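You operate a simulated robot arm through the tools that you are given. There is no shell and no other tool. Be economical: measure what you need, move in short steps, check, and stop when the job is done.

The job below is to be done with a simulated two-armed robot. You get a single attempt, and the scene is never put back.

TASK
Turn the warmer off and swap the scorched block for the cream one.
Fine: open the clear lid once the lamp is out; scorched one into the red tray first; lid shut again. Where these are worked on the way, their far stop is far enough and under half their travel is too little: clear lid.

Only the result counts: the job must be done as asked and must still hold three seconds after the hand-in. Knocking over, shifting, dropping, spilling or breaking anything else fails it. A push-on lid holds only when it is set on centred and level and pressed home; a screw cap is set on level and turned clockwise until tight.

THE ROBOT
Two 7-joint arms with two-finger parallel grippers on one trunk, on a base that drives. Base frame: it is fixed to the floor where the robot stands at the start and does not move with it; the origin is under the middle of the robot, x ahead of it, y to its left, z up; the surface under the hand at the start is at about z = 0.86. Units: m, rad, N and s.
The left shoulder is at the start at [0.05, 0.209, 1.196], the right one opposite. With the tool pointing down near the work surface each hand reaches from about 0.26 to 0.9 m from the robot's upright axis, wherever it stands, measured 20 degrees to its own side. Places, roughly: clear lid [0.6, 0, 0.9]; grey block (5x3x3 cm) [0.6, 0, 0.9]; red tray floor [0.5, -0.2, 0.9]; warmer dial [0.5, 0, 0.9]; warmer lamp [0.4, -0.1, 0.9]; warming plate [0.6, 0, 0.9]; white warmer [0.6, -0.1, 0.9]. Payload 4.4 kg a hand.
The tool frame of a hand sits at the grasp point between the pads (the TCP): z along the fingers, y along the line on which they close. The tips reach 0.023 m beyond it. Largest opening 0.094 m; finger width 0.038, thickness 0.01; the body of the gripper, 0.054 by 0.096 m, starts 0.039 m behind the TCP.
Orientation is that of the tool frame in the base frame, as [roll, pitch, yaw] about the fixed x, y, z axes, in that order (R = Rz(yaw) Ry(pitch) Rx(roll)). With the fingers straight down and closing along the base's y, the tool's x points along the base's -x, its y along +y and its z along -z.

THE INTERFACE
- The arms move only by the tool move_arm. It takes "left_rows", "right_rows" or both (then of equal length, played together; a hand with none holds still); each is a list of rows, each a list of 7 numbers: the shift along the tool's x, y, z in m, then the turn, a rotation vector about the tool's x, y, z in rad, then the opening, from 0 (shut) to 1 (fully open). In form: [[tx, ty, tz, ax, ay, az, gripper], ...]. A call has 1 to 8 rows; each row shifts and turns the commanded pose from where the row before left it, along the tool's axes as they then stand. A row lasts 0.2 s, in which the tool goes at most 0.05 m and 0.15 rad; a call with a longer step from one row to the next is refused whole, and so is a gripper value outside its range. A pose out of reach is approached as far as the arm can. The call stops where the force on the tool passes 40 N (or 10 N more than at its start, if that is more) or the arm is blocked; 0.2 s more then pass. The fingers move at their own pace (about 0.108 m/s each) and stop on an object; they squeeze with about 39 N. The grip force told is the motor's: it shows also when the fingers shut on nothing. Time passes only in rows, and 0.2 s behind the last, so rows that do not move let the fingers close. The reply holds the time, the measured pose of the TCP, the force on the tool along the base axes, the opening and the grip force, in the units named above and with some noise, with the torque about the TCP (base axes, N m) and any sound that the robot's microphone picked up.
- Cameras (640 x 400 px; columns grow to the right, rows downward): "scene" is now at [0.1634, -0.0072, 1.3599]; the picture's right is [0.02, -1.00, 0.00], its down [-0.61, -0.01, -0.79] and it looks along [0.79, 0.02, -0.61] (base axes); focal length 254 px, centre (320, 200). "left" rides on the left gripper at [0.086, -0.016, -0.075] in its tool frame; the picture's right is [0.18, 0.98, 0.00], its down [-0.58, 0.11, -0.81] and it looks along [-0.79, 0.15, 0.59] (tool axes); focal length 243 px, centre (320, 200). "right" rides on the right gripper at [0.086, 0.016, -0.074] in its tool frame; the picture's right is [-0.18, 0.98, 0.00], its down [-0.58, -0.11, -0.81] and it looks along [-0.79, -0.15, 0.59] (tool axes); focal length 243 px, centre (320, 200). There is no depth. A picture from a camera that has moved, and an enlarged one, comes with that camera's place and axes in the base frame and with its lens. The place of the scene camera against the robot may be out by one fixed shift of up to 0.018 m in any direction.
- get_image(camera): a new picture of that camera. It takes no simulated time.
- move_column(by): slides the trunk up (or, below 0, down) by that many m; the arms and the scene camera ride with it, the base frame stays. It gives what a move gives, with no picture.
- base_move(legs): drives the robot by 1 to 6 legs, each [ahead, left, turn to the left] in m, m and rad, along the robot's own axes; the way and the turn of a leg run together, so that a leg with both is an arc; at most 1.5 m and 3.142 rad a leg. The arms and the cameras ride along, it lands a little off, and it stops where it bumps. It gives what a move gives.
- turn_head(pan, tilt): turns the head with the scene camera to pan (to the left, within 1.396 rad either way) and tilt (down, from -0.506 to 1.204), counted from straight ahead of the robot. It gives what a move gives.
- enlarge(camera, box): a new picture of the part [left, top, right, bottom] of that camera's present view, enlarged. It takes no simulated time.
- hand_in(): hands the job in; it is judged then, once.

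Go step by step. Nothing tells you exact positions but the pictures and the camera data: compare them with the known pose of the tool, close in by small moves and look again before you grip or let go. The budget is 120 turns and 108 pictures, counting those below and the enlarged ones. Unless the task says otherwise, let go and move clear before handing in, and close with one line.

The tools are called after "Emit:" as name(argument=value, ...) on one line, values as JSON. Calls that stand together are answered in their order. move_arm: Moves the arms, as the interface text tells. Its arguments: {"type":"object","properties":{"left_rows":{"type":"array"},"right_rows":{"type":"array"}},"required":[]} The other tools are called the same way: move_column (by) slides the trunk up or down; base_move (legs) drives the base; turn_head (pan, tilt) turns the head that bears the scene camera; get_image (camera) takes a picture; enlarge (camera, box) takes an enlarged picture of a part of a camera's view; hand_in () hands the job in.

At the start:

```text
t: 0.0
left_tcp_pos: [0.5523, 0.2361, 1.1654]
left_ee_rot: [3.141, 0.0, -3.14]
left_ft_force: [0.0, 0.0, 0.4]
left_ft_torque: [0.01, 0.04, -0.03]
left_finger_gap: 0.0938
left_gripper_force: 0.1
right_tcp_pos: [0.6755, -0.2526, 1.1687]
right_ee_rot: [3.142, 0.0, -3.141]
right_ft_force: [-0.1, -0.7, -0.3]
right_ft_torque: [0.03, 0.02, -0.02]
right_finger_gap: 0.0941
right_gripper_force: 0.1
trunk travel left (down, up): [-0.275, 0.288]
robot x, y, heading: [-0.0042, -0.0015, 0.002]
head pan, tilt: [0.021, 0.654]
```

scene: 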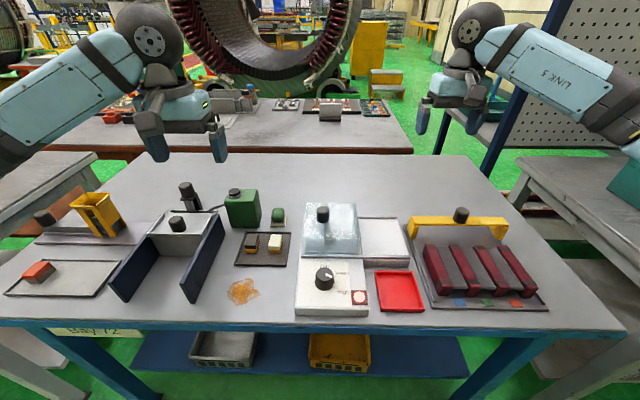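
right: 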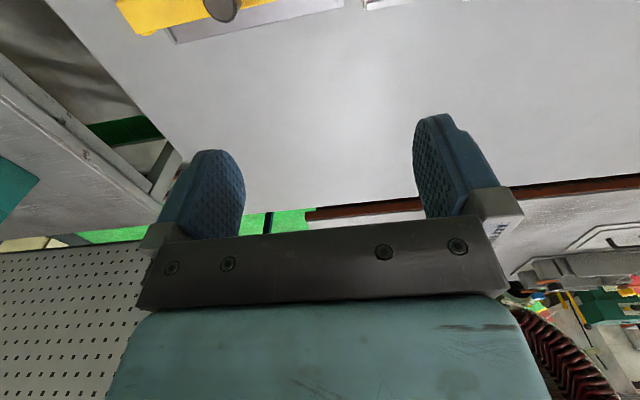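
left: 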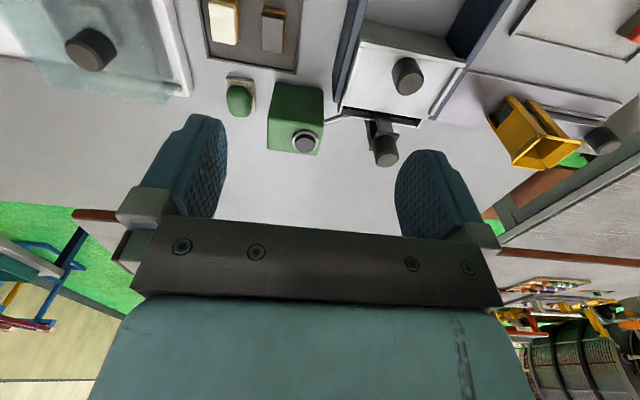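

I see the warmer in the middle, with a clear lid and black knob behind, a dial in front with a lamp, and the red tray to the right. The blocks are on a dark tray to the left. I'll take closer views first.

Emit:
enlarge(camera="scene", box=[280, 180, 440, 330])

Emit:
enlarge(camera="scene", box=[210, 170, 330, 320])

```text
2.67 times, centred on (360, 255) of scene
camera zoom: at [0.1634, -0.0072, 1.3599], right [0.02, -1.0, 0.0], down [-0.61, -0.01, -0.79], along [0.79, 0.02, -0.61], focal length 678 px, centre (213, 53)
```

zoom: 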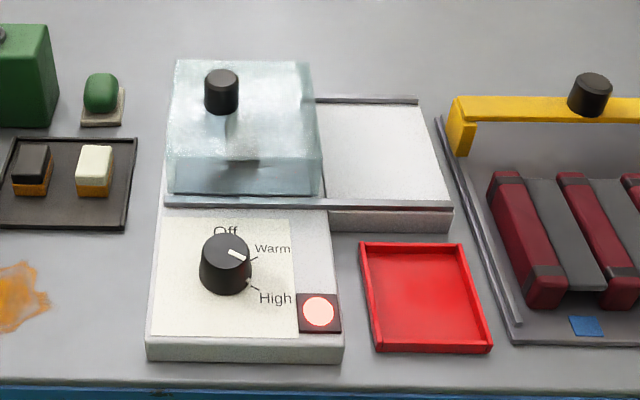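

```text
2.67 times, centred on (270, 245) of scene
camera zoom: at [0.1634, -0.0072, 1.3599], right [0.02, -1.0, 0.0], down [-0.61, -0.01, -0.79], along [0.79, 0.02, -0.61], focal length 678 px, centre (453, 80)
```

zoom: 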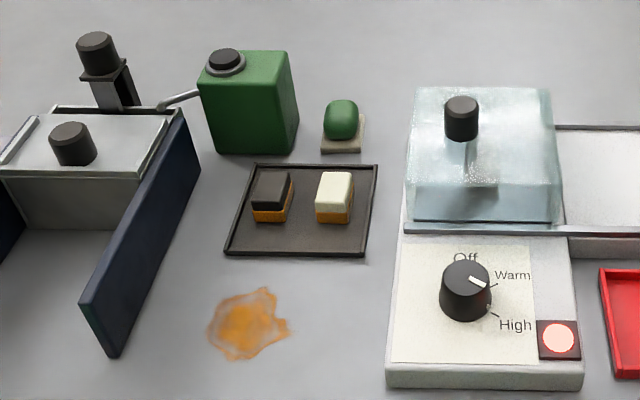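

The dial points to Warm, Off lies straight ahead of it (counterclockwise), and the lid seems to slide right on rails. I'll bring the right hand above the dial, which I put near (0.47, -0.01).

Emit:
move_arm(right_rows=[[0.0257, 0.0306, 0.015, 0, 0, 0, 1], [0.0257, 0.0306, 0.015, 0, 0, 0, 1], [0.0257, 0.0306, 0.015, 0, 0, 0, 1], [0.0257, 0.0306, 0.015, 0, 0, 0, 1], [0.0257, 0.0306, 0.015, 0, 0, 0, 1], [0.0257, 0.0306, 0.015, 0, 0, 0, 1], [0.0257, 0.0306, 0.015, 0, 0, 0, 1], [0.0257, 0.0306, 0.015, 0, 0, 0, 1]])

Emit:
get_image(camera="right")

Emit:
get_image(camera="scene")

```text
t: 1.8
left_tcp_pos: [0.5524, 0.2376, 1.1657]
left_ee_rot: [-3.141, 0.002, -3.141]
left_ft_force: [0.5, -0.5, -0.1]
left_ft_torque: [-0.02, -0.02, -0.02]
left_finger_gap: 0.0939
left_gripper_force: 0.1
right_tcp_pos: [0.4697, -0.0079, 1.0466]
right_ee_rot: [-3.14, 0.0, -3.142]
right_ft_force: [0.2, 0.9, -0.1]
right_ft_torque: [-0.01, 0.04, 0.0]
right_finger_gap: 0.0942
right_gripper_force: 0.0
trunk travel left (down, up): [-0.275, 0.288]
robot x, y, heading: [0.0018, 0.0011, 0.005]
head pan, tilt: [0.021, 0.654]
```

```text
102 pictures are left
camera right: at [0.384, 0.0099, 1.1216], right [0.18, 0.98, 0.0], down [0.58, -0.11, 0.81], along [0.79, -0.15, -0.59], focal length 243 px, centre (320, 200)
```

right: 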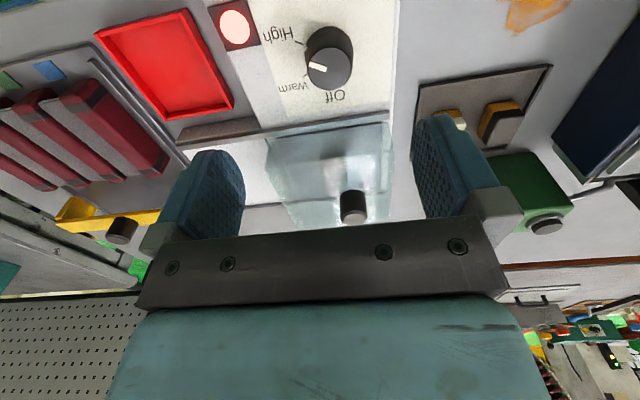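

```text
101 pictures are left
camera scene: at [0.1634, -0.0061, 1.3599], right [0.02, -1.0, 0.0], down [-0.61, -0.01, -0.79], along [0.79, 0.02, -0.61], focal length 254 px, centre (320, 200)
```

scene: 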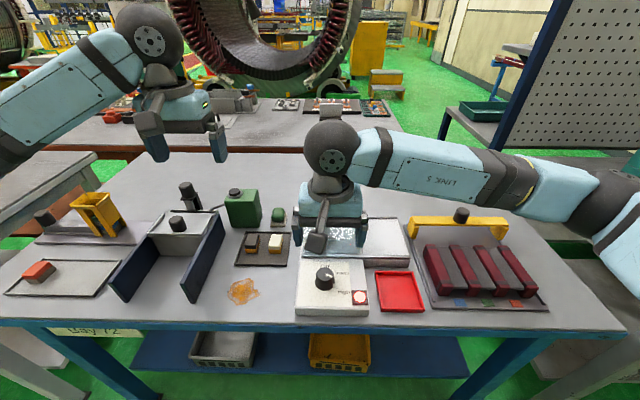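

The dial top appears near (0.475, 0.0, 0.93). I'll centre over it, go down partway, and look again.

Emit:
move_arm(right_rows=[[-0.0025, 0.004, 0.035, 0, 0, 0, 1], [-0.0025, 0.004, 0.035, 0, 0, 0, 1]])

Emit:
get_image(camera="right")

Emit:
enlarge(camera="scene", box=[260, 200, 420, 330])

```text
t: 2.4
left_tcp_pos: [0.5518, 0.2358, 1.1655]
left_ee_rot: [-3.14, 0.001, 3.141]
left_ft_force: [0.5, -0.4, -0.5]
left_ft_torque: [0.0, 0.02, 0.0]
left_finger_gap: 0.0942
left_gripper_force: 0.0
right_tcp_pos: [0.477, -0.0005, 0.9775]
right_ee_rot: [-3.141, 0.001, 3.14]
right_ft_force: [-0.5, -0.4, -0.4]
right_ft_torque: [-0.04, 0.0, 0.02]
right_finger_gap: 0.0939
right_gripper_force: 0.0
trunk travel left (down, up): [-0.275, 0.288]
robot x, y, heading: [-0.0021, -0.0036, 0.004]
head pan, tilt: [0.021, 0.654]
```

```text
100 pictures are left
camera right: at [0.3904, 0.0158, 1.0515], right [0.18, 0.98, 0.0], down [0.58, -0.11, 0.81], along [0.79, -0.15, -0.59], focal length 243 px, centre (320, 200)
```

right: 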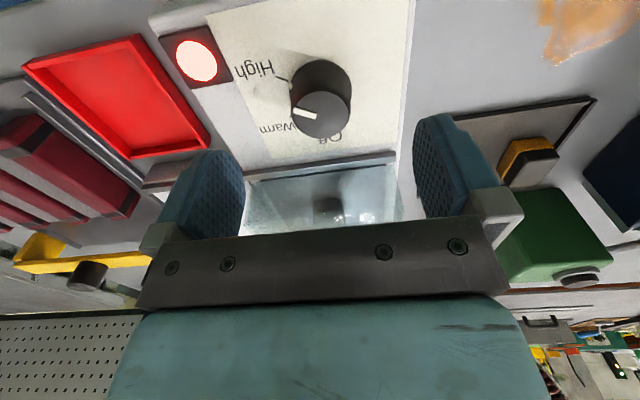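

```text
3.08 times, centred on (340, 265) of scene
camera zoom: at [0.1637, -0.0074, 1.3599], right [0.02, -1.0, 0.0], down [-0.61, -0.01, -0.79], along [0.79, 0.02, -0.61], focal length 783 px, centre (258, 0)
```

zoom: 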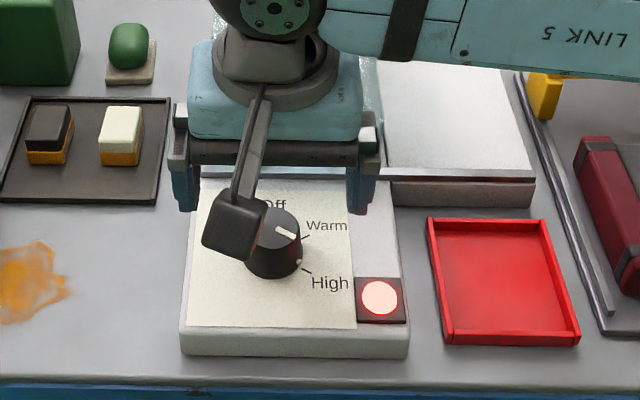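

By triangulation the knob is at (0.482, -0.001) with its top near 0.912. I'll go down so the tips reach about 0.897.

Emit:
move_arm(right_rows=[[-0.005, 0, 0.03, 0, 0, 0, 1], [0, 0, 0.025, 0, 0, 0, 1]])

Emit:
get_image(camera="right")

Emit:
enlarge(camera="scene", box=[260, 200, 420, 330])

```text
t: 3.0
left_tcp_pos: [0.5519, 0.2359, 1.1651]
left_ee_rot: [3.141, 0.0, -3.141]
left_ft_force: [0.4, -0.7, -0.4]
left_ft_torque: [-0.01, 0.03, 0.01]
left_finger_gap: 0.0942
left_gripper_force: 0.1
right_tcp_pos: [0.4811, -0.0, 0.922]
right_ee_rot: [3.142, 0.001, -3.141]
right_ft_force: [0.1, -0.5, -1.0]
right_ft_torque: [0.0, -0.01, -0.01]
right_finger_gap: 0.0943
right_gripper_force: 0.1
trunk travel left (down, up): [-0.275, 0.288]
robot x, y, heading: [0.001, -0.0024, -0.002]
head pan, tilt: [0.021, 0.654]
```

```text
98 pictures are left
camera right: at [0.395, 0.0172, 0.9967], right [0.18, 0.98, 0.0], down [0.58, -0.11, 0.81], along [0.79, -0.15, -0.59], focal length 243 px, centre (320, 200)
```

right: 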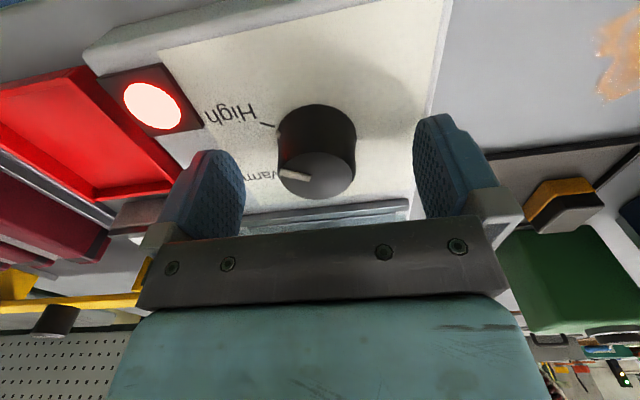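

```text
3.08 times, centred on (340, 265) of scene
camera zoom: at [0.1633, -0.0072, 1.36], right [0.02, -1.0, 0.0], down [-0.61, -0.01, -0.79], along [0.79, 0.02, -0.61], focal length 783 px, centre (258, 0)
```

zoom: 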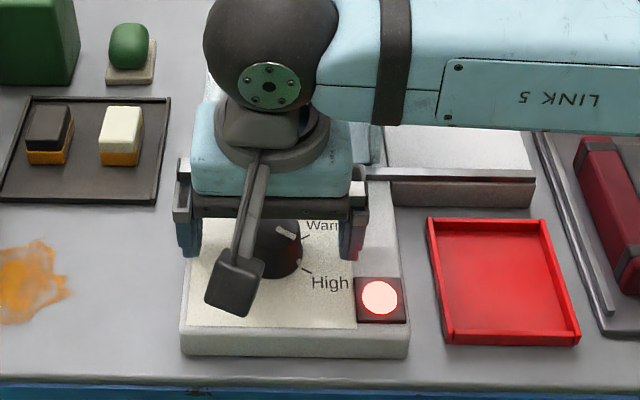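

The fingers straddle the knob just above the panel. I'll close on it.

Emit:
move_arm(right_rows=[[0.002, 0, 0, 0, 0, 0, 0.4], [0, 0, 0, 0, 0, 0, 0], [0, 0, 0, 0, 0, 0, 0]])

Emit:
get_image(camera="right")

```text
t: 3.8
left_tcp_pos: [0.5521, 0.2356, 1.1651]
left_ee_rot: [-3.141, 0.0, 3.14]
left_ft_force: [0.3, -0.7, 0.7]
left_ft_torque: [0.01, -0.04, -0.03]
left_finger_gap: 0.0938
left_gripper_force: 0.0
right_tcp_pos: [0.4797, -0.0014, 0.9215]
right_ee_rot: [-3.141, 0.001, 3.14]
right_ft_force: [1.8, -8.1, -1.3]
right_ft_torque: [-0.37, -0.77, -0.06]
right_finger_gap: 0.0396
right_gripper_force: 45.1
trunk travel left (down, up): [-0.275, 0.288]
robot x, y, heading: [0.0003, 0.0011, 0.003]
head pan, tilt: [0.021, 0.654]
```

```text
96 pictures are left
camera right: at [0.3933, 0.0159, 0.9967], right [0.19, 0.98, 0.0], down [0.58, -0.11, 0.81], along [0.79, -0.15, -0.59], focal length 243 px, centre (320, 200)
```

right: 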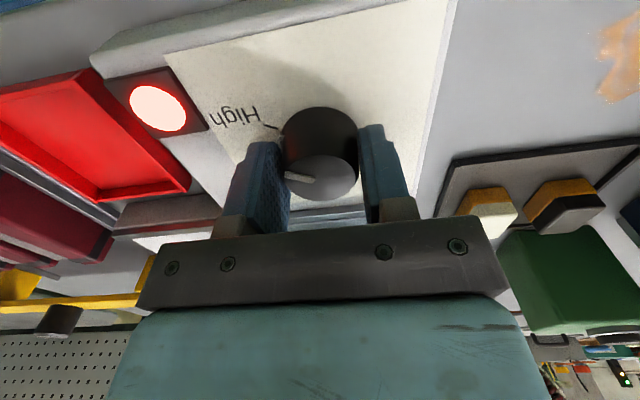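

It is gripped with a 39.6 mm gap. I'll turn it counterclockwise toward Off.

Emit:
move_arm(right_rows=[[0, -0.001, 0, 0, 0, -0.14, 0], [0, 0, 0, 0, 0, -0.14, 0], [0, 0, 0, 0, 0, -0.14, 0], [0, 0, 0, 0, 0, -0.14, 0]])

Emit:
enlarge(camera="scene", box=[260, 200, 420, 330])

```text
t: 4.8
left_tcp_pos: [0.5533, 0.2357, 1.1638]
left_ee_rot: [3.141, -0.002, 3.141]
left_ft_force: [0.8, 0.6, -0.4]
left_ft_torque: [-0.01, 0.02, -0.03]
left_finger_gap: 0.094
left_gripper_force: 0.1
right_tcp_pos: [0.4792, -0.0015, 0.9221]
right_ee_rot: [3.141, 0.001, -2.579]
right_ft_force: [9.8, -1.5, -2.9]
right_ft_torque: [0.01, -0.5, -0.02]
right_finger_gap: 0.0391
right_gripper_force: 45.0
trunk travel left (down, up): [-0.275, 0.288]
robot x, y, heading: [-0.0004, 0.0012, 0.002]
head pan, tilt: [0.021, 0.654]
```

```text
3.08 times, centred on (340, 265) of scene
camera zoom: at [0.1647, -0.0075, 1.3598], right [0.02, -1.0, 0.0], down [-0.61, -0.01, -0.79], along [0.79, 0.02, -0.61], focal length 783 px, centre (258, 0)
```

zoom: 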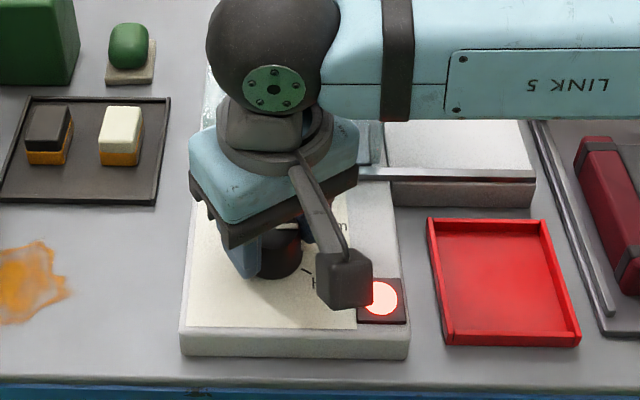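

Emit:
move_arm(right_rows=[[0, 0, 0, 0, 0, -0.14, 0], [0, 0, 0, 0, 0, -0.14, 0], [0, 0, 0, 0, 0, -0.14, 0], [0, 0, 0, 0, 0, -0.08, 0]])

Emit:
enlarge(camera="scene", box=[260, 200, 420, 330])

Emit:
get_image(camera="right")

```text
t: 5.8
left_tcp_pos: [0.5525, 0.2347, 1.1652]
left_ee_rot: [3.139, -0.001, 3.141]
left_ft_force: [0.3, -0.8, 0.8]
left_ft_torque: [-0.06, -0.02, 0.01]
left_finger_gap: 0.0938
left_gripper_force: 0.0
right_tcp_pos: [0.4793, -0.0029, 0.923]
right_ee_rot: [3.141, 0.001, -2.082]
right_ft_force: [15.6, -11.2, 1.3]
right_ft_torque: [-0.63, -0.08, -0.02]
right_finger_gap: 0.0394
right_gripper_force: 44.8
trunk travel left (down, up): [-0.275, 0.288]
robot x, y, heading: [-0.0019, -0.0041, -0.003]
head pan, tilt: [0.021, 0.654]
```

```text
3.08 times, centred on (340, 265) of scene
camera zoom: at [0.165, -0.0084, 1.3597], right [0.02, -1.0, 0.0], down [-0.61, -0.01, -0.79], along [0.79, 0.02, -0.61], focal length 783 px, centre (258, 0)
```

zoom: 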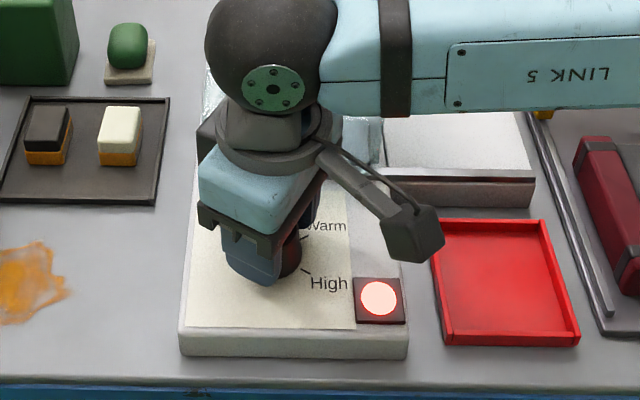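

```text
93 pictures are left
camera right: at [0.4238, -0.0686, 0.9968], right [-0.77, 0.64, 0.0], down [0.38, 0.45, 0.81], along [0.52, 0.62, -0.59], focal length 243 px, centre (320, 200)
```

right: 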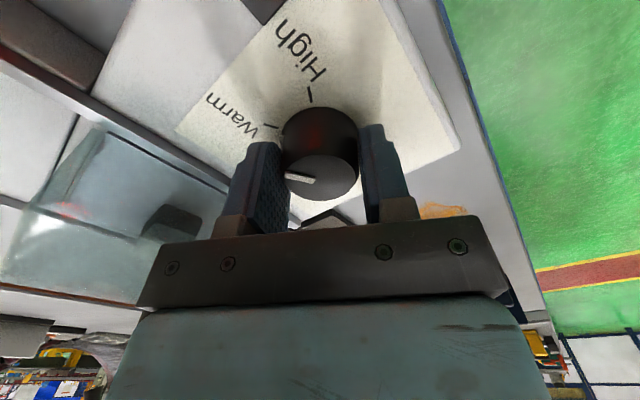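

The pointer apparently started at High and is now at Warm, and the lamp is still lit. I'll keep turning to Off.

Emit:
move_arm(right_rows=[[0, 0, 0, 0, 0, -0.14, 0], [0, 0, 0, 0, 0, -0.14, 0], [0, 0, 0, 0, 0, -0.14, 0], [0, 0, 0, 0, 0, -0.14, 0], [0, 0, 0, 0, 0, -0.14, 0]])

Emit:
enlarge(camera="scene", box=[260, 200, 420, 330])

Emit:
get_image(camera="right")

```text
t: 6.8
left_tcp_pos: [0.552, 0.2369, 1.1645]
left_ee_rot: [-3.141, 0.0, 3.141]
left_ft_force: [-1.1, -0.5, 0.2]
left_ft_torque: [0.0, -0.04, 0.02]
left_finger_gap: 0.094
left_gripper_force: 0.1
right_tcp_pos: [0.4795, -0.0019, 0.9238]
right_ee_rot: [-3.128, 0.009, -1.722]
right_ft_force: [15.1, -1.8, -8.4]
right_ft_torque: [-1.15, 0.61, -0.02]
right_finger_gap: 0.0392
right_gripper_force: 45.0
right hand out of reach, approached as far as the arm can: row 3, 4
trunk travel left (down, up): [-0.275, 0.288]
robot x, y, heading: [0.0003, 0.0002, -0.003]
head pan, tilt: [0.021, 0.654]
stopped in row 4 (right hand): the force on the tool passed its limit at 78 N (the readings are from after the stop); the commanded pose is now the measured one
```

```text
3.08 times, centred on (340, 265) of scene
camera zoom: at [0.1639, -0.007, 1.3596], right [0.02, -1.0, 0.0], down [-0.61, -0.01, -0.79], along [0.79, 0.02, -0.61], focal length 783 px, centre (258, 0)
```

zoom: 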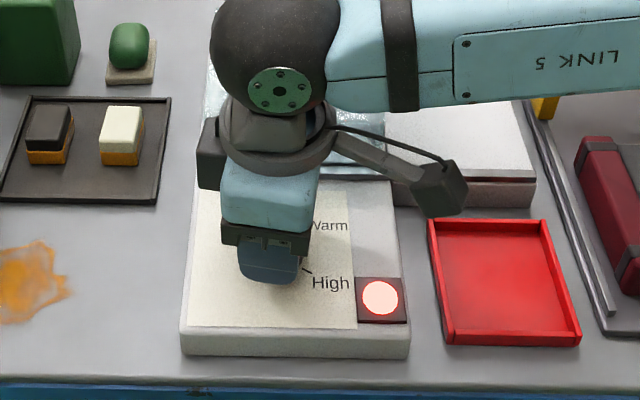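

```text
91 pictures are left
camera right: at [0.4503, -0.0852, 0.9967], right [-0.94, 0.33, -0.01], down [0.18, 0.55, 0.81], along [0.27, 0.76, -0.58], focal length 243 px, centre (320, 200)
```

right: 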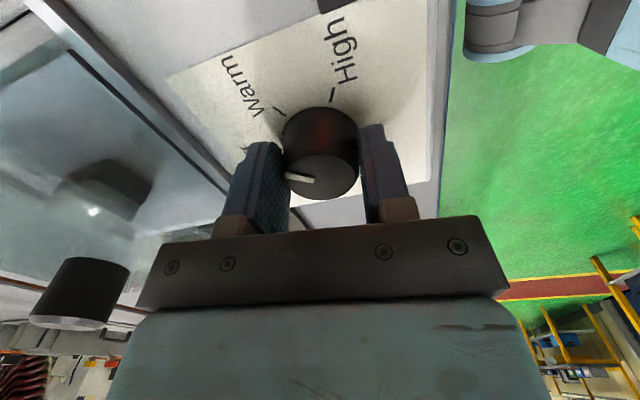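

The wrist hit its limit with the dial about 20–30° short of Off. I'll open, lift a little, turn the hand back and re-grip.

Emit:
move_arm(right_rows=[[0, 0, 0, 0, 0, 0, 1], [0, 0, 0, 0, 0, 0, 1], [0, 0, -0.035, 0, 0, 0, 1], [0, 0, 0, 0, 0, 0.145, 1], [0, 0, 0, 0, 0, 0.145, 1], [0, 0, 0, 0, 0, 0.145, 1], [0, 0, 0, 0, 0, 0.145, 1], [0, 0, 0, 0, 0, 0.145, 1]])

Emit:
move_arm(right_rows=[[0, 0, 0, 0, 0, 0.145, 1], [0, 0, 0, 0, 0, 0.145, 1], [0, 0, 0, 0, 0, 0.145, 1], [0, 0, 0, 0, 0, 0.145, 1], [0, 0, 0, 0, 0, 0.1, 1]])

Emit:
get_image(camera="right")

```text
t: 8.6
left_tcp_pos: [0.5519, 0.2371, 1.1658]
left_ee_rot: [3.142, 0.0, -3.141]
left_ft_force: [-0.7, 0.1, -1.4]
left_ft_torque: [0.0, 0.02, 0.0]
left_finger_gap: 0.0939
left_gripper_force: 0.0
right_tcp_pos: [0.4774, -0.0009, 0.9583]
right_ee_rot: [-3.14, 0.014, -2.443]
right_ft_force: [-0.4, 0.0, -0.1]
right_ft_torque: [0.03, 0.03, 0.01]
right_finger_gap: 0.0941
right_gripper_force: 0.0
trunk travel left (down, up): [-0.275, 0.288]
robot x, y, heading: [0.0019, -0.0023, -0.002]
head pan, tilt: [0.021, 0.654]
```

```text
t: 9.8
left_tcp_pos: [0.5511, 0.2352, 1.1655]
left_ee_rot: [-3.141, 0.0, -3.141]
left_ft_force: [0.2, 0.6, 0.7]
left_ft_torque: [0.01, -0.02, 0.0]
left_finger_gap: 0.094
left_gripper_force: 0.0
right_tcp_pos: [0.4773, -0.0012, 0.959]
right_ee_rot: [3.134, 0.013, -3.122]
right_ft_force: [-0.3, -0.5, 0.0]
right_ft_torque: [-0.02, -0.01, -0.01]
right_finger_gap: 0.0938
right_gripper_force: 0.1
trunk travel left (down, up): [-0.275, 0.288]
robot x, y, heading: [0.0027, -0.0012, 0.002]
head pan, tilt: [0.021, 0.654]
```

```text
90 pictures are left
camera right: at [0.3901, 0.0133, 1.0328], right [0.17, 0.99, 0.01], down [0.57, -0.1, 0.81], along [0.8, -0.13, -0.58], focal length 243 px, centre (320, 200)
```

right: 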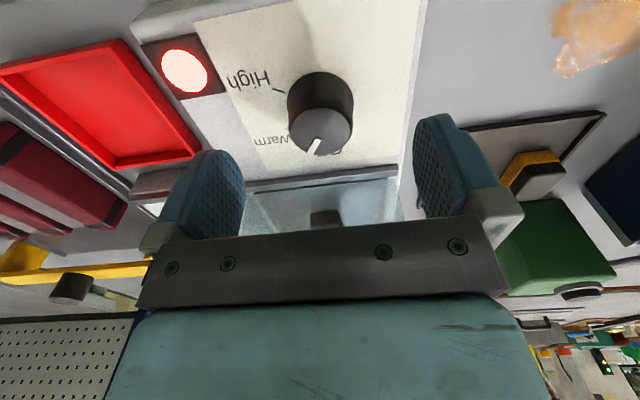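

The pointer is now about 20° short of Off. I'll level the hand, go down, grip and turn again.

Emit:
move_arm(right_rows=[[-0.001, 0, 0.018, -0.007, -0.013, 0, 1], [-0.001, 0, 0.018, 0, 0, 0, 1], [0, 0, 0, 0, 0, 0, 0], [0, 0, 0, 0, 0, 0, 0], [0, 0, 0, 0, 0, 0, 0]])

Emit:
move_arm(right_rows=[[0, 0, 0, 0, 0, -0.14, 0], [0, 0, 0, 0, 0, -0.14, 0], [0, 0, 0, 0, 0, -0.1, 0]])

Emit:
enlarge(camera="scene", box=[260, 200, 420, 330])

Emit:
get_image(camera="right")

```text
t: 11.0
left_tcp_pos: [0.5519, 0.2365, 1.1655]
left_ee_rot: [-3.14, -0.001, 3.14]
left_ft_force: [0.2, 0.3, 0.0]
left_ft_torque: [-0.02, -0.01, -0.03]
left_finger_gap: 0.094
left_gripper_force: 0.1
right_tcp_pos: [0.4801, -0.0006, 0.9228]
right_ee_rot: [3.13, 0.026, -3.124]
right_ft_force: [-0.5, -5.4, -1.1]
right_ft_torque: [-1.01, -0.26, 0.01]
right_finger_gap: 0.0394
right_gripper_force: 45.2
trunk travel left (down, up): [-0.275, 0.288]
robot x, y, heading: [-0.0008, -0.0005, -0.006]
head pan, tilt: [0.021, 0.654]
```

```text
t: 11.8
left_tcp_pos: [0.5519, 0.2363, 1.1652]
left_ee_rot: [3.141, 0.0, 3.14]
left_ft_force: [0.3, -0.6, -0.4]
left_ft_torque: [0.01, -0.01, -0.04]
left_finger_gap: 0.0942
left_gripper_force: 0.1
right_tcp_pos: [0.4789, -0.0005, 0.9227]
right_ee_rot: [3.136, 0.03, -2.74]
right_ft_force: [3.7, -5.4, 1.5]
right_ft_torque: [-0.07, 0.27, -0.02]
right_finger_gap: 0.0391
right_gripper_force: 44.9
trunk travel left (down, up): [-0.275, 0.288]
robot x, y, heading: [-0.0006, -0.0023, -0.006]
head pan, tilt: [0.021, 0.654]
```

```text
3.08 times, centred on (340, 265) of scene
camera zoom: at [0.1638, -0.0076, 1.3599], right [0.02, -1.0, 0.0], down [-0.61, -0.01, -0.79], along [0.79, 0.02, -0.61], focal length 783 px, centre (258, 0)
```

zoom: 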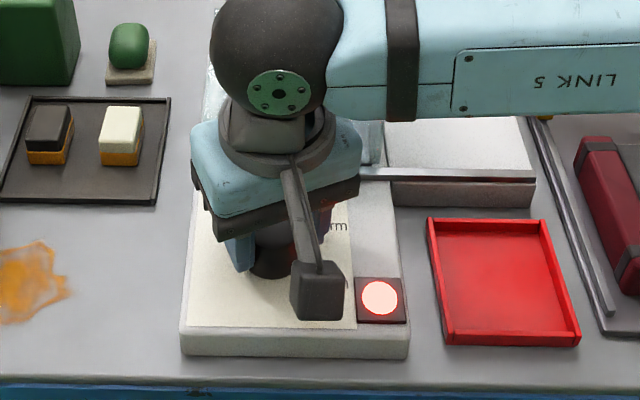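

```text
88 pictures are left
camera right: at [0.3929, -0.0206, 0.9954], right [-0.22, 0.98, 0.01], down [0.56, 0.11, 0.82], along [0.8, 0.18, -0.57], focal length 243 px, centre (320, 200)
```

right: 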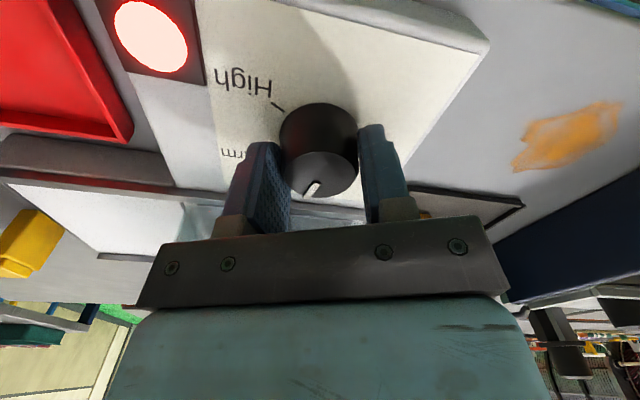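

The lamp is still lit with the pointer nearly at Off. I'll turn further in small steps.

Emit:
move_arm(right_rows=[[0, 0, 0, 0, 0, -0.1, 0], [0, 0, 0, 0, 0, -0.1, 0]])

Emit:
get_image(camera="right")

```text
t: 12.4
left_tcp_pos: [0.5521, 0.2359, 1.1651]
left_ee_rot: [-3.141, 0.0, -3.141]
left_ft_force: [-0.2, 0.0, 0.4]
left_ft_torque: [0.01, 0.02, 0.04]
left_finger_gap: 0.094
left_gripper_force: 0.1
right_tcp_pos: [0.4797, -0.0005, 0.9232]
right_ee_rot: [-3.14, 0.026, -2.539]
right_ft_force: [6.2, -5.2, 6.1]
right_ft_torque: [0.36, 0.39, -0.02]
right_finger_gap: 0.0392
right_gripper_force: 45.1
trunk travel left (down, up): [-0.275, 0.288]
robot x, y, heading: [0.002, -0.0006, -0.002]
head pan, tilt: [0.021, 0.654]
```

```text
87 pictures are left
camera right: at [0.3982, -0.0371, 0.9951], right [-0.4, 0.91, 0.0], down [0.52, 0.23, 0.82], along [0.75, 0.34, -0.57], focal length 243 px, centre (320, 200)
```

right: 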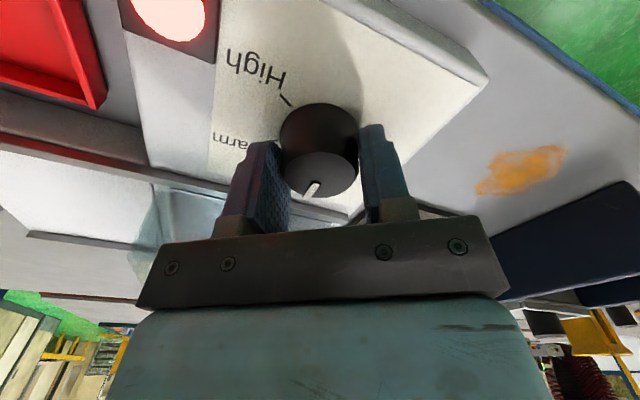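

Emit:
move_arm(right_rows=[[0, 0, 0, 0, 0, -0.08, 0], [0, 0, 0, 0, 0, -0.08, 0], [0, 0, 0, 0, 0, 0, 0]])

Emit:
get_image(camera="right")

```text
t: 13.2
left_tcp_pos: [0.5512, 0.2359, 1.166]
left_ee_rot: [3.141, 0.002, 3.141]
left_ft_force: [-0.1, -0.1, -0.4]
left_ft_torque: [-0.02, 0.02, -0.02]
left_finger_gap: 0.0939
left_gripper_force: 0.1
right_tcp_pos: [0.48, -0.0021, 0.9225]
right_ee_rot: [-3.137, 0.029, -2.381]
right_ft_force: [1.7, -8.4, 7.0]
right_ft_torque: [0.45, 0.35, -1.23]
right_finger_gap: 0.0393
right_gripper_force: 44.6
trunk travel left (down, up): [-0.275, 0.288]
robot x, y, heading: [0.0015, -0.0001, 0.0]
head pan, tilt: [0.021, 0.654]
```

```text
86 pictures are left
camera right: at [0.4041, -0.05, 0.9949], right [-0.54, 0.84, 0.0], down [0.48, 0.31, 0.82], along [0.69, 0.45, -0.57], focal length 243 px, centre (320, 200)
```

right: 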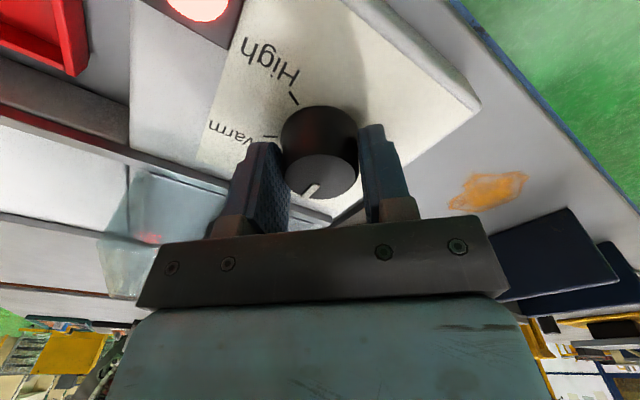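

The z torque of -1.2 N·m shows the dial is at its stop, though the lamp is still lit. I'll release, back off and look.

Emit:
move_arm(right_rows=[[0, 0, 0, 0, 0, 0, 1], [0, 0, 0, 0, 0, 0, 1], [0, 0, -0.04, 0, 0.03, 0, 1], [0.03, -0.03, -0.01, 0, 0, 0, 1]])

Emit:
enlarge(camera="scene", box=[260, 200, 420, 330])

Emit:
get_image(camera="right")

```text
t: 14.2
left_tcp_pos: [0.5512, 0.2325, 1.1663]
left_ee_rot: [3.141, 0.001, -3.141]
left_ft_force: [0.7, -0.4, -0.3]
left_ft_torque: [0.05, -0.01, -0.02]
left_finger_gap: 0.0941
left_gripper_force: 0.0
right_tcp_pos: [0.4763, -0.0472, 0.9733]
right_ee_rot: [-3.139, 0.0, -2.382]
right_ft_force: [1.3, -0.9, -0.7]
right_ft_torque: [0.03, 0.0, 0.02]
right_finger_gap: 0.0936
right_gripper_force: 0.1
trunk travel left (down, up): [-0.275, 0.288]
robot x, y, heading: [0.0007, 0.0019, 0.003]
head pan, tilt: [0.021, 0.654]
```

```text
3.08 times, centred on (340, 265) of scene
camera zoom: at [0.1632, -0.01, 1.3599], right [0.02, -1.0, 0.0], down [-0.61, -0.01, -0.79], along [0.79, 0.02, -0.61], focal length 783 px, centre (258, 0)
```

zoom: 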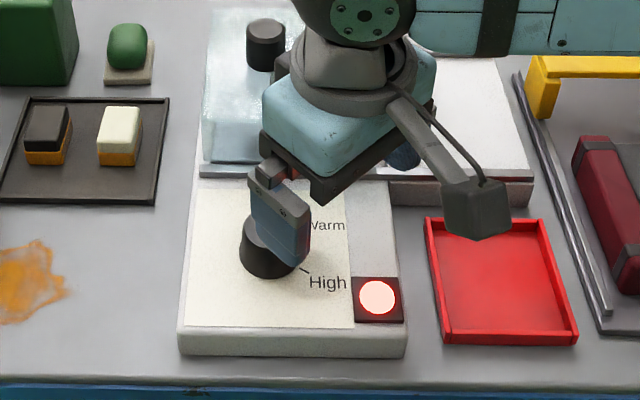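

```text
84 pictures are left
camera right: at [0.4028, -0.0933, 1.048], right [-0.54, 0.84, 0.0], down [0.49, 0.32, 0.81], along [0.68, 0.44, -0.59], focal length 243 px, centre (320, 200)
```

right: 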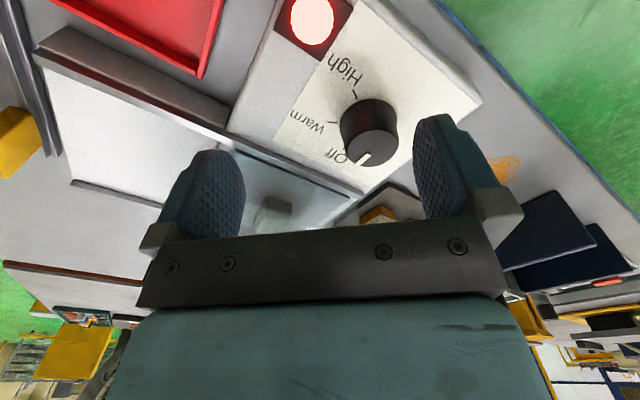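

The pointer stands at or just past Off and the lamp may be delayed. I'll move the hand clear while some time passes and look again.

Emit:
move_arm(right_rows=[[0.0, -0.01, -0.02, 0, 0, 0.14, 1], [0.0, -0.03, -0.02, 0, 0, 0.14, 1], [0, -0.03, -0.02, 0, 0, 0.14, 1], [0, -0.03, -0.02, 0, 0, 0.14, 1], [0, -0.03, 0, 0, 0, 0.14, 1], [0, 0, 0, 0, 0, 0.06, 1], [0, 0, 0, 0, 0, 0, 1], [0, 0, 0, 0, 0, 0, 1]])

Emit:
enlarge(camera="scene", box=[260, 200, 420, 330])

```text
t: 16.0
left_tcp_pos: [0.5506, 0.2364, 1.1656]
left_ee_rot: [-3.141, 0.001, 3.142]
left_ft_force: [-0.3, -0.3, -0.1]
left_ft_torque: [0.0, -0.03, -0.01]
left_finger_gap: 0.0943
left_gripper_force: 0.1
right_tcp_pos: [0.5315, -0.1591, 1.0544]
right_ee_rot: [-3.136, 0.003, 3.141]
right_ft_force: [0.0, 1.0, -0.1]
right_ft_torque: [-0.01, 0.0, 0.01]
right_finger_gap: 0.0939
right_gripper_force: 0.1
trunk travel left (down, up): [-0.275, 0.288]
robot x, y, heading: [0.0028, -0.0023, -0.004]
head pan, tilt: [0.021, 0.654]
```

```text
3.08 times, centred on (340, 265) of scene
camera zoom: at [0.1635, -0.0069, 1.3599], right [0.02, -1.0, 0.0], down [-0.61, -0.01, -0.79], along [0.79, 0.02, -0.61], focal length 783 px, centre (258, 0)
```

zoom: 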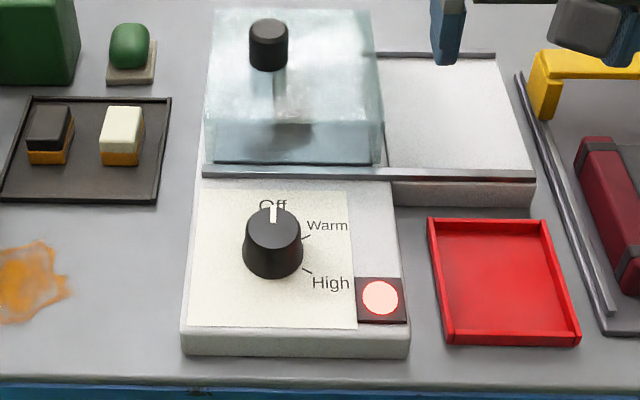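

The pointer is exactly at Off and the lamp hasn't gone out yet. While waiting, I'll bring the right hand above the lid knob to triangulate it.

Emit:
move_arm(right_rows=[[-0.0175, 0.036, -0.008, 0, 0, 0, 1], [-0.0175, 0.036, -0.008, 0, 0, 0, 1], [-0.0175, 0.036, -0.008, 0, 0, 0, 1], [-0.0175, 0.036, -0.008, 0, 0, 0, 1]])

Emit:
get_image(camera="right")

Emit:
get_image(camera="left")

```text
t: 17.0
left_tcp_pos: [0.5518, 0.2369, 1.1642]
left_ee_rot: [-3.14, 0.0, 3.141]
left_ft_force: [-0.1, 0.4, -0.3]
left_ft_torque: [-0.03, 0.03, -0.02]
left_finger_gap: 0.0942
left_gripper_force: 0.0
right_tcp_pos: [0.6023, -0.0143, 1.0857]
right_ee_rot: [-3.135, 0.003, -3.141]
right_ft_force: [0.8, 1.0, 0.6]
right_ft_torque: [-0.06, -0.01, 0.02]
right_finger_gap: 0.0941
right_gripper_force: 0.1
trunk travel left (down, up): [-0.275, 0.288]
robot x, y, heading: [-0.0009, 0.0045, 0.0]
head pan, tilt: [0.021, 0.654]
```

```text
82 pictures are left
camera right: at [0.5161, 0.0035, 1.1593], right [0.18, 0.98, -0.01], down [0.58, -0.1, 0.81], along [0.79, -0.15, -0.59], focal length 243 px, centre (320, 200)
```

right: 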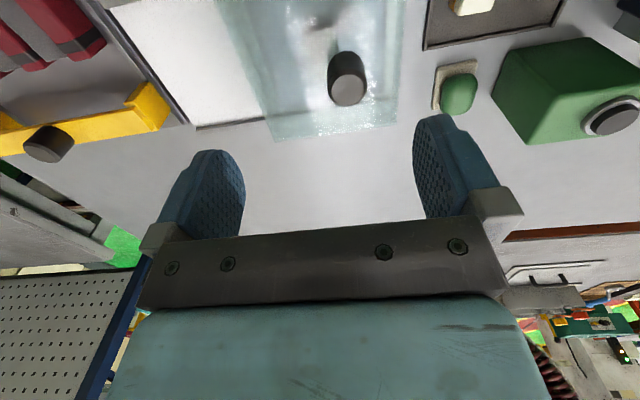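

```text
81 pictures are left
camera left: at [0.466, 0.2207, 1.24], right [-0.18, 0.98, 0.0], down [0.58, 0.11, 0.81], along [0.79, 0.15, -0.59], focal length 243 px, centre (320, 200)
```

left: 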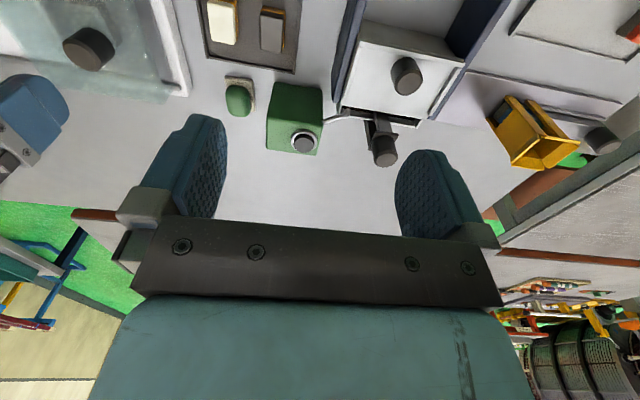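

The lid knob is near (0.628, 0.005) with its top at about 0.958. I'll move above it, lower, and check alignment and the lamp.

Emit:
move_arm(right_rows=[[-0.013, 0.01, 0.03, 0, 0, 0, 1], [-0.013, 0.009, 0.03, 0, 0, 0, 1], [0, 0, 0.022, 0, 0, 0, 1]])

Emit:
get_image(camera="right")

Emit:
enlarge(camera="scene", box=[260, 180, 420, 330])

```text
t: 17.8
left_tcp_pos: [0.551, 0.2355, 1.1651]
left_ee_rot: [3.141, -0.001, 3.141]
left_ft_force: [0.2, -0.2, 1.1]
left_ft_torque: [0.02, -0.01, -0.02]
left_finger_gap: 0.0938
left_gripper_force: 0.1
right_tcp_pos: [0.6286, 0.003, 1.0026]
right_ee_rot: [-3.136, 0.004, 3.141]
right_ft_force: [0.5, -0.1, 0.3]
right_ft_torque: [0.0, -0.01, 0.04]
right_finger_gap: 0.0944
right_gripper_force: 0.0
trunk travel left (down, up): [-0.275, 0.288]
robot x, y, heading: [-0.001, -0.0045, -0.001]
head pan, tilt: [0.021, 0.654]
```

```text
80 pictures are left
camera right: at [0.5416, 0.0198, 1.0772], right [0.18, 0.98, -0.01], down [0.58, -0.1, 0.81], along [0.79, -0.15, -0.59], focal length 243 px, centre (320, 200)
```

right: 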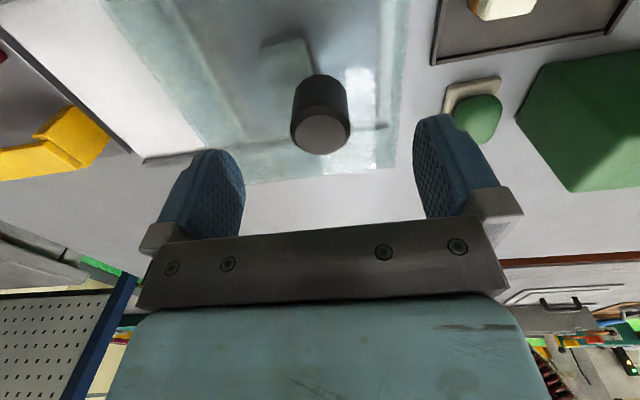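

```text
2.67 times, centred on (340, 255) of scene
camera zoom: at [0.1637, -0.0073, 1.3599], right [0.02, -1.0, 0.0], down [-0.61, -0.01, -0.79], along [0.79, 0.02, -0.61], focal length 678 px, centre (267, 53)
```

zoom: 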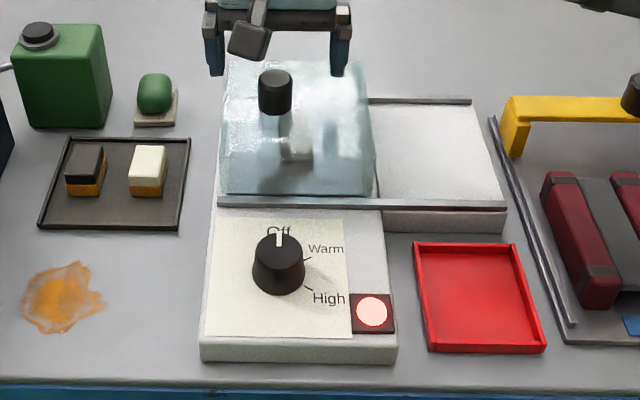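

The knob is centred between the fingers. The lamp is still lit, so I'll go down over the knob without gripping and wait.

Emit:
move_arm(right_rows=[[-0.002, -0.001, 0.02, 0, 0, 0, 1], [0, 0, 0.017, 0, 0, 0, 1], [0, 0, 0, 0, 0, 0, 1], [0, 0, 0, 0, 0, 0, 1], [0, 0, 0, 0, 0, 0, 1], [0, 0, 0, 0, 0, 0, 1], [0, 0, 0, 0, 0, 0, 1], [0, 0, 0, 0, 0, 0, 1]])

Emit:
enlarge(camera="scene", box=[260, 180, 420, 330])

Emit:
get_image(camera="right")

```text
t: 19.6
left_tcp_pos: [0.5501, 0.2356, 1.167]
left_ee_rot: [3.141, 0.002, 3.141]
left_ft_force: [-0.3, -0.8, 0.8]
left_ft_torque: [0.01, -0.01, -0.02]
left_finger_gap: 0.0939
left_gripper_force: 0.1
right_tcp_pos: [0.6288, 0.0023, 0.9685]
right_ee_rot: [-3.137, 0.007, 3.14]
right_ft_force: [14.8, 0.1, 35.5]
right_ft_torque: [1.69, 0.32, -0.76]
right_finger_gap: 0.0938
right_gripper_force: 0.0
trunk travel left (down, up): [-0.275, 0.288]
robot x, y, heading: [0.0034, 0.0004, -0.0]
head pan, tilt: [0.021, 0.654]
```

```text
2.67 times, centred on (340, 255) of scene
camera zoom: at [0.1614, -0.0074, 1.3604], right [0.02, -1.0, 0.0], down [-0.61, -0.01, -0.79], along [0.79, 0.02, -0.61], focal length 678 px, centre (267, 53)
```

zoom: 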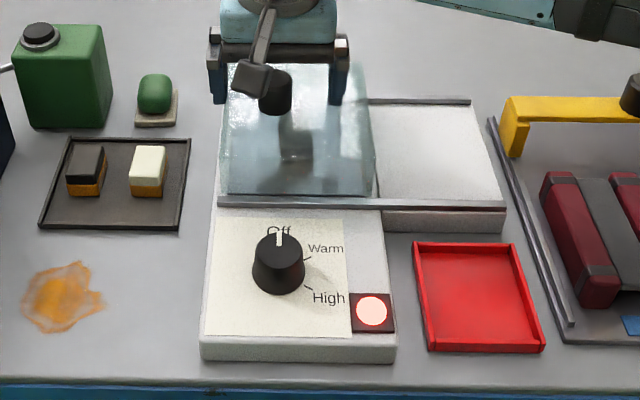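

```text
77 pictures are left
camera right: at [0.5424, 0.0187, 1.0432], right [0.19, 0.98, 0.0], down [0.58, -0.11, 0.81], along [0.8, -0.15, -0.59], focal length 243 px, centre (320, 200)
```

right: 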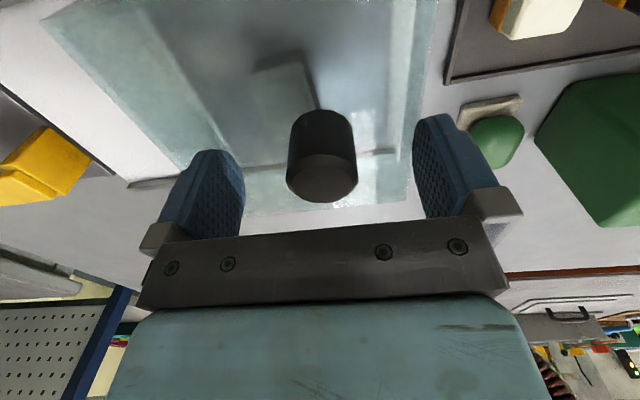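

The fingertips pressed lightly on the lid top at 35 N, so I'll rise 7 mm straight away and keep waiting for the lamp.

Emit:
move_arm(right_rows=[[0, 0, -0.007, 0, 0, 0, 1], [0, 0, 0, 0, 0, 0, 1], [0, 0, 0, 0, 0, 0, 1], [0, 0, 0, 0, 0, 0, 1], [0, 0, 0, 0, 0, 0, 1], [0, 0, 0, 0, 0, 0, 1], [0, 0, 0, 0, 0, 0, 1], [0, 0, 0, 0, 0, 0, 1]])

Emit:
move_arm(right_rows=[[0, 0, 0, 0, 0, 0, 1], [0, 0, 0, 0, 0, 0, 1], [0, 0, 0, 0, 0, 0, 1], [0, 0, 0, 0, 0, 0, 1], [0, 0, 0, 0, 0, 0, 1], [0, 0, 0, 0, 0, 0, 1], [0, 0, 0, 0, 0, 0, 1], [0, 0, 0, 0, 0, 0, 1]])

Emit:
enlarge(camera="scene", box=[260, 180, 420, 330])

```text
t: 21.4
left_tcp_pos: [0.5514, 0.2349, 1.1654]
left_ee_rot: [3.141, 0.0, 3.141]
left_ft_force: [0.6, 0.0, 0.9]
left_ft_torque: [0.01, -0.01, 0.0]
left_finger_gap: 0.0943
left_gripper_force: 0.1
right_tcp_pos: [0.6303, 0.0032, 0.9728]
right_ee_rot: [-3.135, 0.004, 3.141]
right_ft_force: [0.4, 0.6, 0.1]
right_ft_torque: [0.01, -0.01, 0.0]
right_finger_gap: 0.0941
right_gripper_force: 0.0
trunk travel left (down, up): [-0.275, 0.288]
robot x, y, heading: [0.0033, -0.0001, 0.002]
head pan, tilt: [0.021, 0.654]
```

```text
t: 23.2
left_tcp_pos: [0.5502, 0.2375, 1.1648]
left_ee_rot: [-3.141, -0.001, -3.141]
left_ft_force: [-0.4, 0.0, -0.5]
left_ft_torque: [0.03, 0.0, 0.0]
left_finger_gap: 0.094
left_gripper_force: 0.1
right_tcp_pos: [0.6295, 0.0025, 0.9728]
right_ee_rot: [-3.133, 0.001, -3.14]
right_ft_force: [0.6, -0.1, 0.1]
right_ft_torque: [0.03, -0.03, -0.01]
right_finger_gap: 0.094
right_gripper_force: 0.0
trunk travel left (down, up): [-0.275, 0.288]
robot x, y, heading: [-0.0034, 0.002, -0.001]
head pan, tilt: [0.021, 0.654]
```

```text
2.67 times, centred on (340, 255) of scene
camera zoom: at [0.1635, -0.007, 1.3599], right [0.02, -1.0, 0.0], down [-0.61, -0.01, -0.79], along [0.79, 0.02, -0.61], focal length 678 px, centre (267, 53)
```

zoom: 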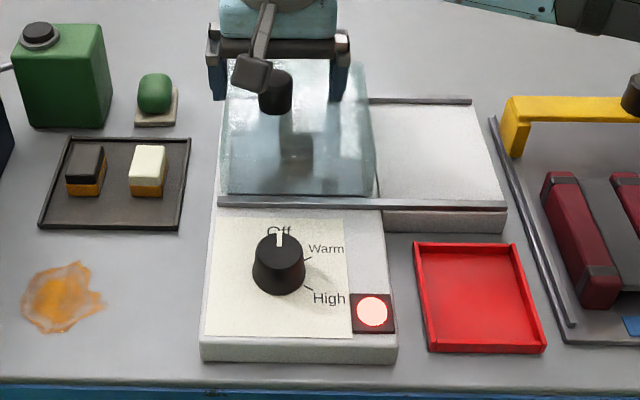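

The lamp is still lit about 10 s later. I'll wait longer before concluding anything.

Emit:
move_arm(right_rows=[[0, 0, 0, 0, 0, 0, 1], [0, 0, 0, 0, 0, 0, 1], [0, 0, 0, 0, 0, 0, 1], [0, 0, 0, 0, 0, 0, 1], [0, 0, 0, 0, 0, 0, 1], [0, 0, 0, 0, 0, 0, 1], [0, 0, 0, 0, 0, 0, 1], [0, 0, 0, 0, 0, 0, 1]])

Emit:
move_arm(right_rows=[[0, 0, 0, 0, 0, 0, 1], [0, 0, 0, 0, 0, 0, 1], [0, 0, 0, 0, 0, 0, 1], [0, 0, 0, 0, 0, 0, 1], [0, 0, 0, 0, 0, 0, 1], [0, 0, 0, 0, 0, 0, 1], [0, 0, 0, 0, 0, 0, 1], [0, 0, 0, 0, 0, 0, 1]])

Emit:
move_arm(right_rows=[[0, 0, 0, 0, 0, 0, 1], [0, 0, 0, 0, 0, 0, 1], [0, 0, 0, 0, 0, 0, 1], [0, 0, 0, 0, 0, 0, 1], [0, 0, 0, 0, 0, 0, 1], [0, 0, 0, 0, 0, 0, 1], [0, 0, 0, 0, 0, 0, 1], [0, 0, 0, 0, 0, 0, 1]])

Emit:
move_arm(right_rows=[[0, 0, 0, 0, 0, 0, 1], [0, 0, 0, 0, 0, 0, 1], [0, 0, 0, 0, 0, 0, 1], [0, 0, 0, 0, 0, 0, 1], [0, 0, 0, 0, 0, 0, 1], [0, 0, 0, 0, 0, 0, 1], [0, 0, 0, 0, 0, 0, 1], [0, 0, 0, 0, 0, 0, 1]])

Emit:
enlarge(camera="scene", box=[300, 230, 380, 310])

```text
t: 25.0
left_tcp_pos: [0.5514, 0.2367, 1.1655]
left_ee_rot: [-3.141, 0.0, 3.141]
left_ft_force: [-0.6, 0.7, -0.1]
left_ft_torque: [-0.03, -0.01, 0.01]
left_finger_gap: 0.0939
left_gripper_force: 0.1
right_tcp_pos: [0.63, 0.0025, 0.973]
right_ee_rot: [-3.135, 0.002, 3.14]
right_ft_force: [0.6, 0.0, 0.0]
right_ft_torque: [0.03, 0.0, 0.04]
right_finger_gap: 0.094
right_gripper_force: 0.0
trunk travel left (down, up): [-0.275, 0.288]
robot x, y, heading: [-0.0029, 0.0008, -0.001]
head pan, tilt: [0.021, 0.654]
```

```text
t: 26.8
left_tcp_pos: [0.5512, 0.2367, 1.1653]
left_ee_rot: [3.139, 0.0, -3.142]
left_ft_force: [-0.1, -0.3, -0.1]
left_ft_torque: [0.0, -0.01, -0.03]
left_finger_gap: 0.094
left_gripper_force: 0.0
right_tcp_pos: [0.6297, 0.0023, 0.9731]
right_ee_rot: [-3.135, -0.001, 3.14]
right_ft_force: [0.7, -0.1, -0.8]
right_ft_torque: [-0.02, 0.03, 0.0]
right_finger_gap: 0.0938
right_gripper_force: 0.0
trunk travel left (down, up): [-0.275, 0.288]
robot x, y, heading: [0.0012, -0.0023, 0.005]
head pan, tilt: [0.021, 0.654]
```

```text
t: 28.6
left_tcp_pos: [0.5523, 0.2364, 1.1648]
left_ee_rot: [3.141, 0.0, -3.141]
left_ft_force: [-0.2, 0.2, -0.4]
left_ft_torque: [0.04, -0.01, -0.02]
left_finger_gap: 0.0937
left_gripper_force: 0.1
right_tcp_pos: [0.6296, 0.002, 0.9723]
right_ee_rot: [-3.133, 0.003, 3.141]
right_ft_force: [-1.0, 0.4, -0.6]
right_ft_torque: [-0.04, 0.0, 0.0]
right_finger_gap: 0.0942
right_gripper_force: 0.1
trunk travel left (down, up): [-0.275, 0.288]
robot x, y, heading: [0.0006, 0.0043, 0.001]
head pan, tilt: [0.021, 0.654]
```

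```text
t: 30.4
left_tcp_pos: [0.5513, 0.2352, 1.1643]
left_ee_rot: [-3.142, -0.001, -3.139]
left_ft_force: [0.3, 0.8, -1.0]
left_ft_torque: [-0.01, -0.02, 0.0]
left_finger_gap: 0.0942
left_gripper_force: 0.1
right_tcp_pos: [0.6294, 0.0022, 0.9723]
right_ee_rot: [-3.134, 0.001, -3.141]
right_ft_force: [-0.1, 0.2, -0.2]
right_ft_torque: [-0.01, -0.01, -0.04]
right_finger_gap: 0.0938
right_gripper_force: 0.1
trunk travel left (down, up): [-0.275, 0.288]
robot x, y, heading: [0.0017, 0.0009, 0.002]
head pan, tilt: [0.021, 0.654]
```

```text
5.00 times, centred on (340, 270) of scene
camera zoom: at [0.1635, -0.007, 1.3599], right [0.02, -1.0, 0.0], down [-0.61, -0.01, -0.79], along [0.79, 0.02, -0.61], focal length 1272 px, centre (220, -150)
```

zoom: 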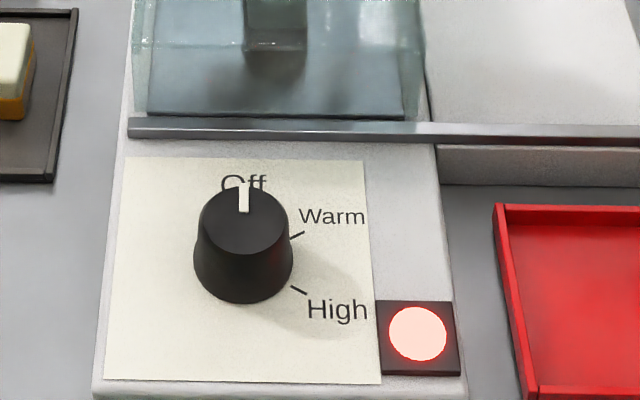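

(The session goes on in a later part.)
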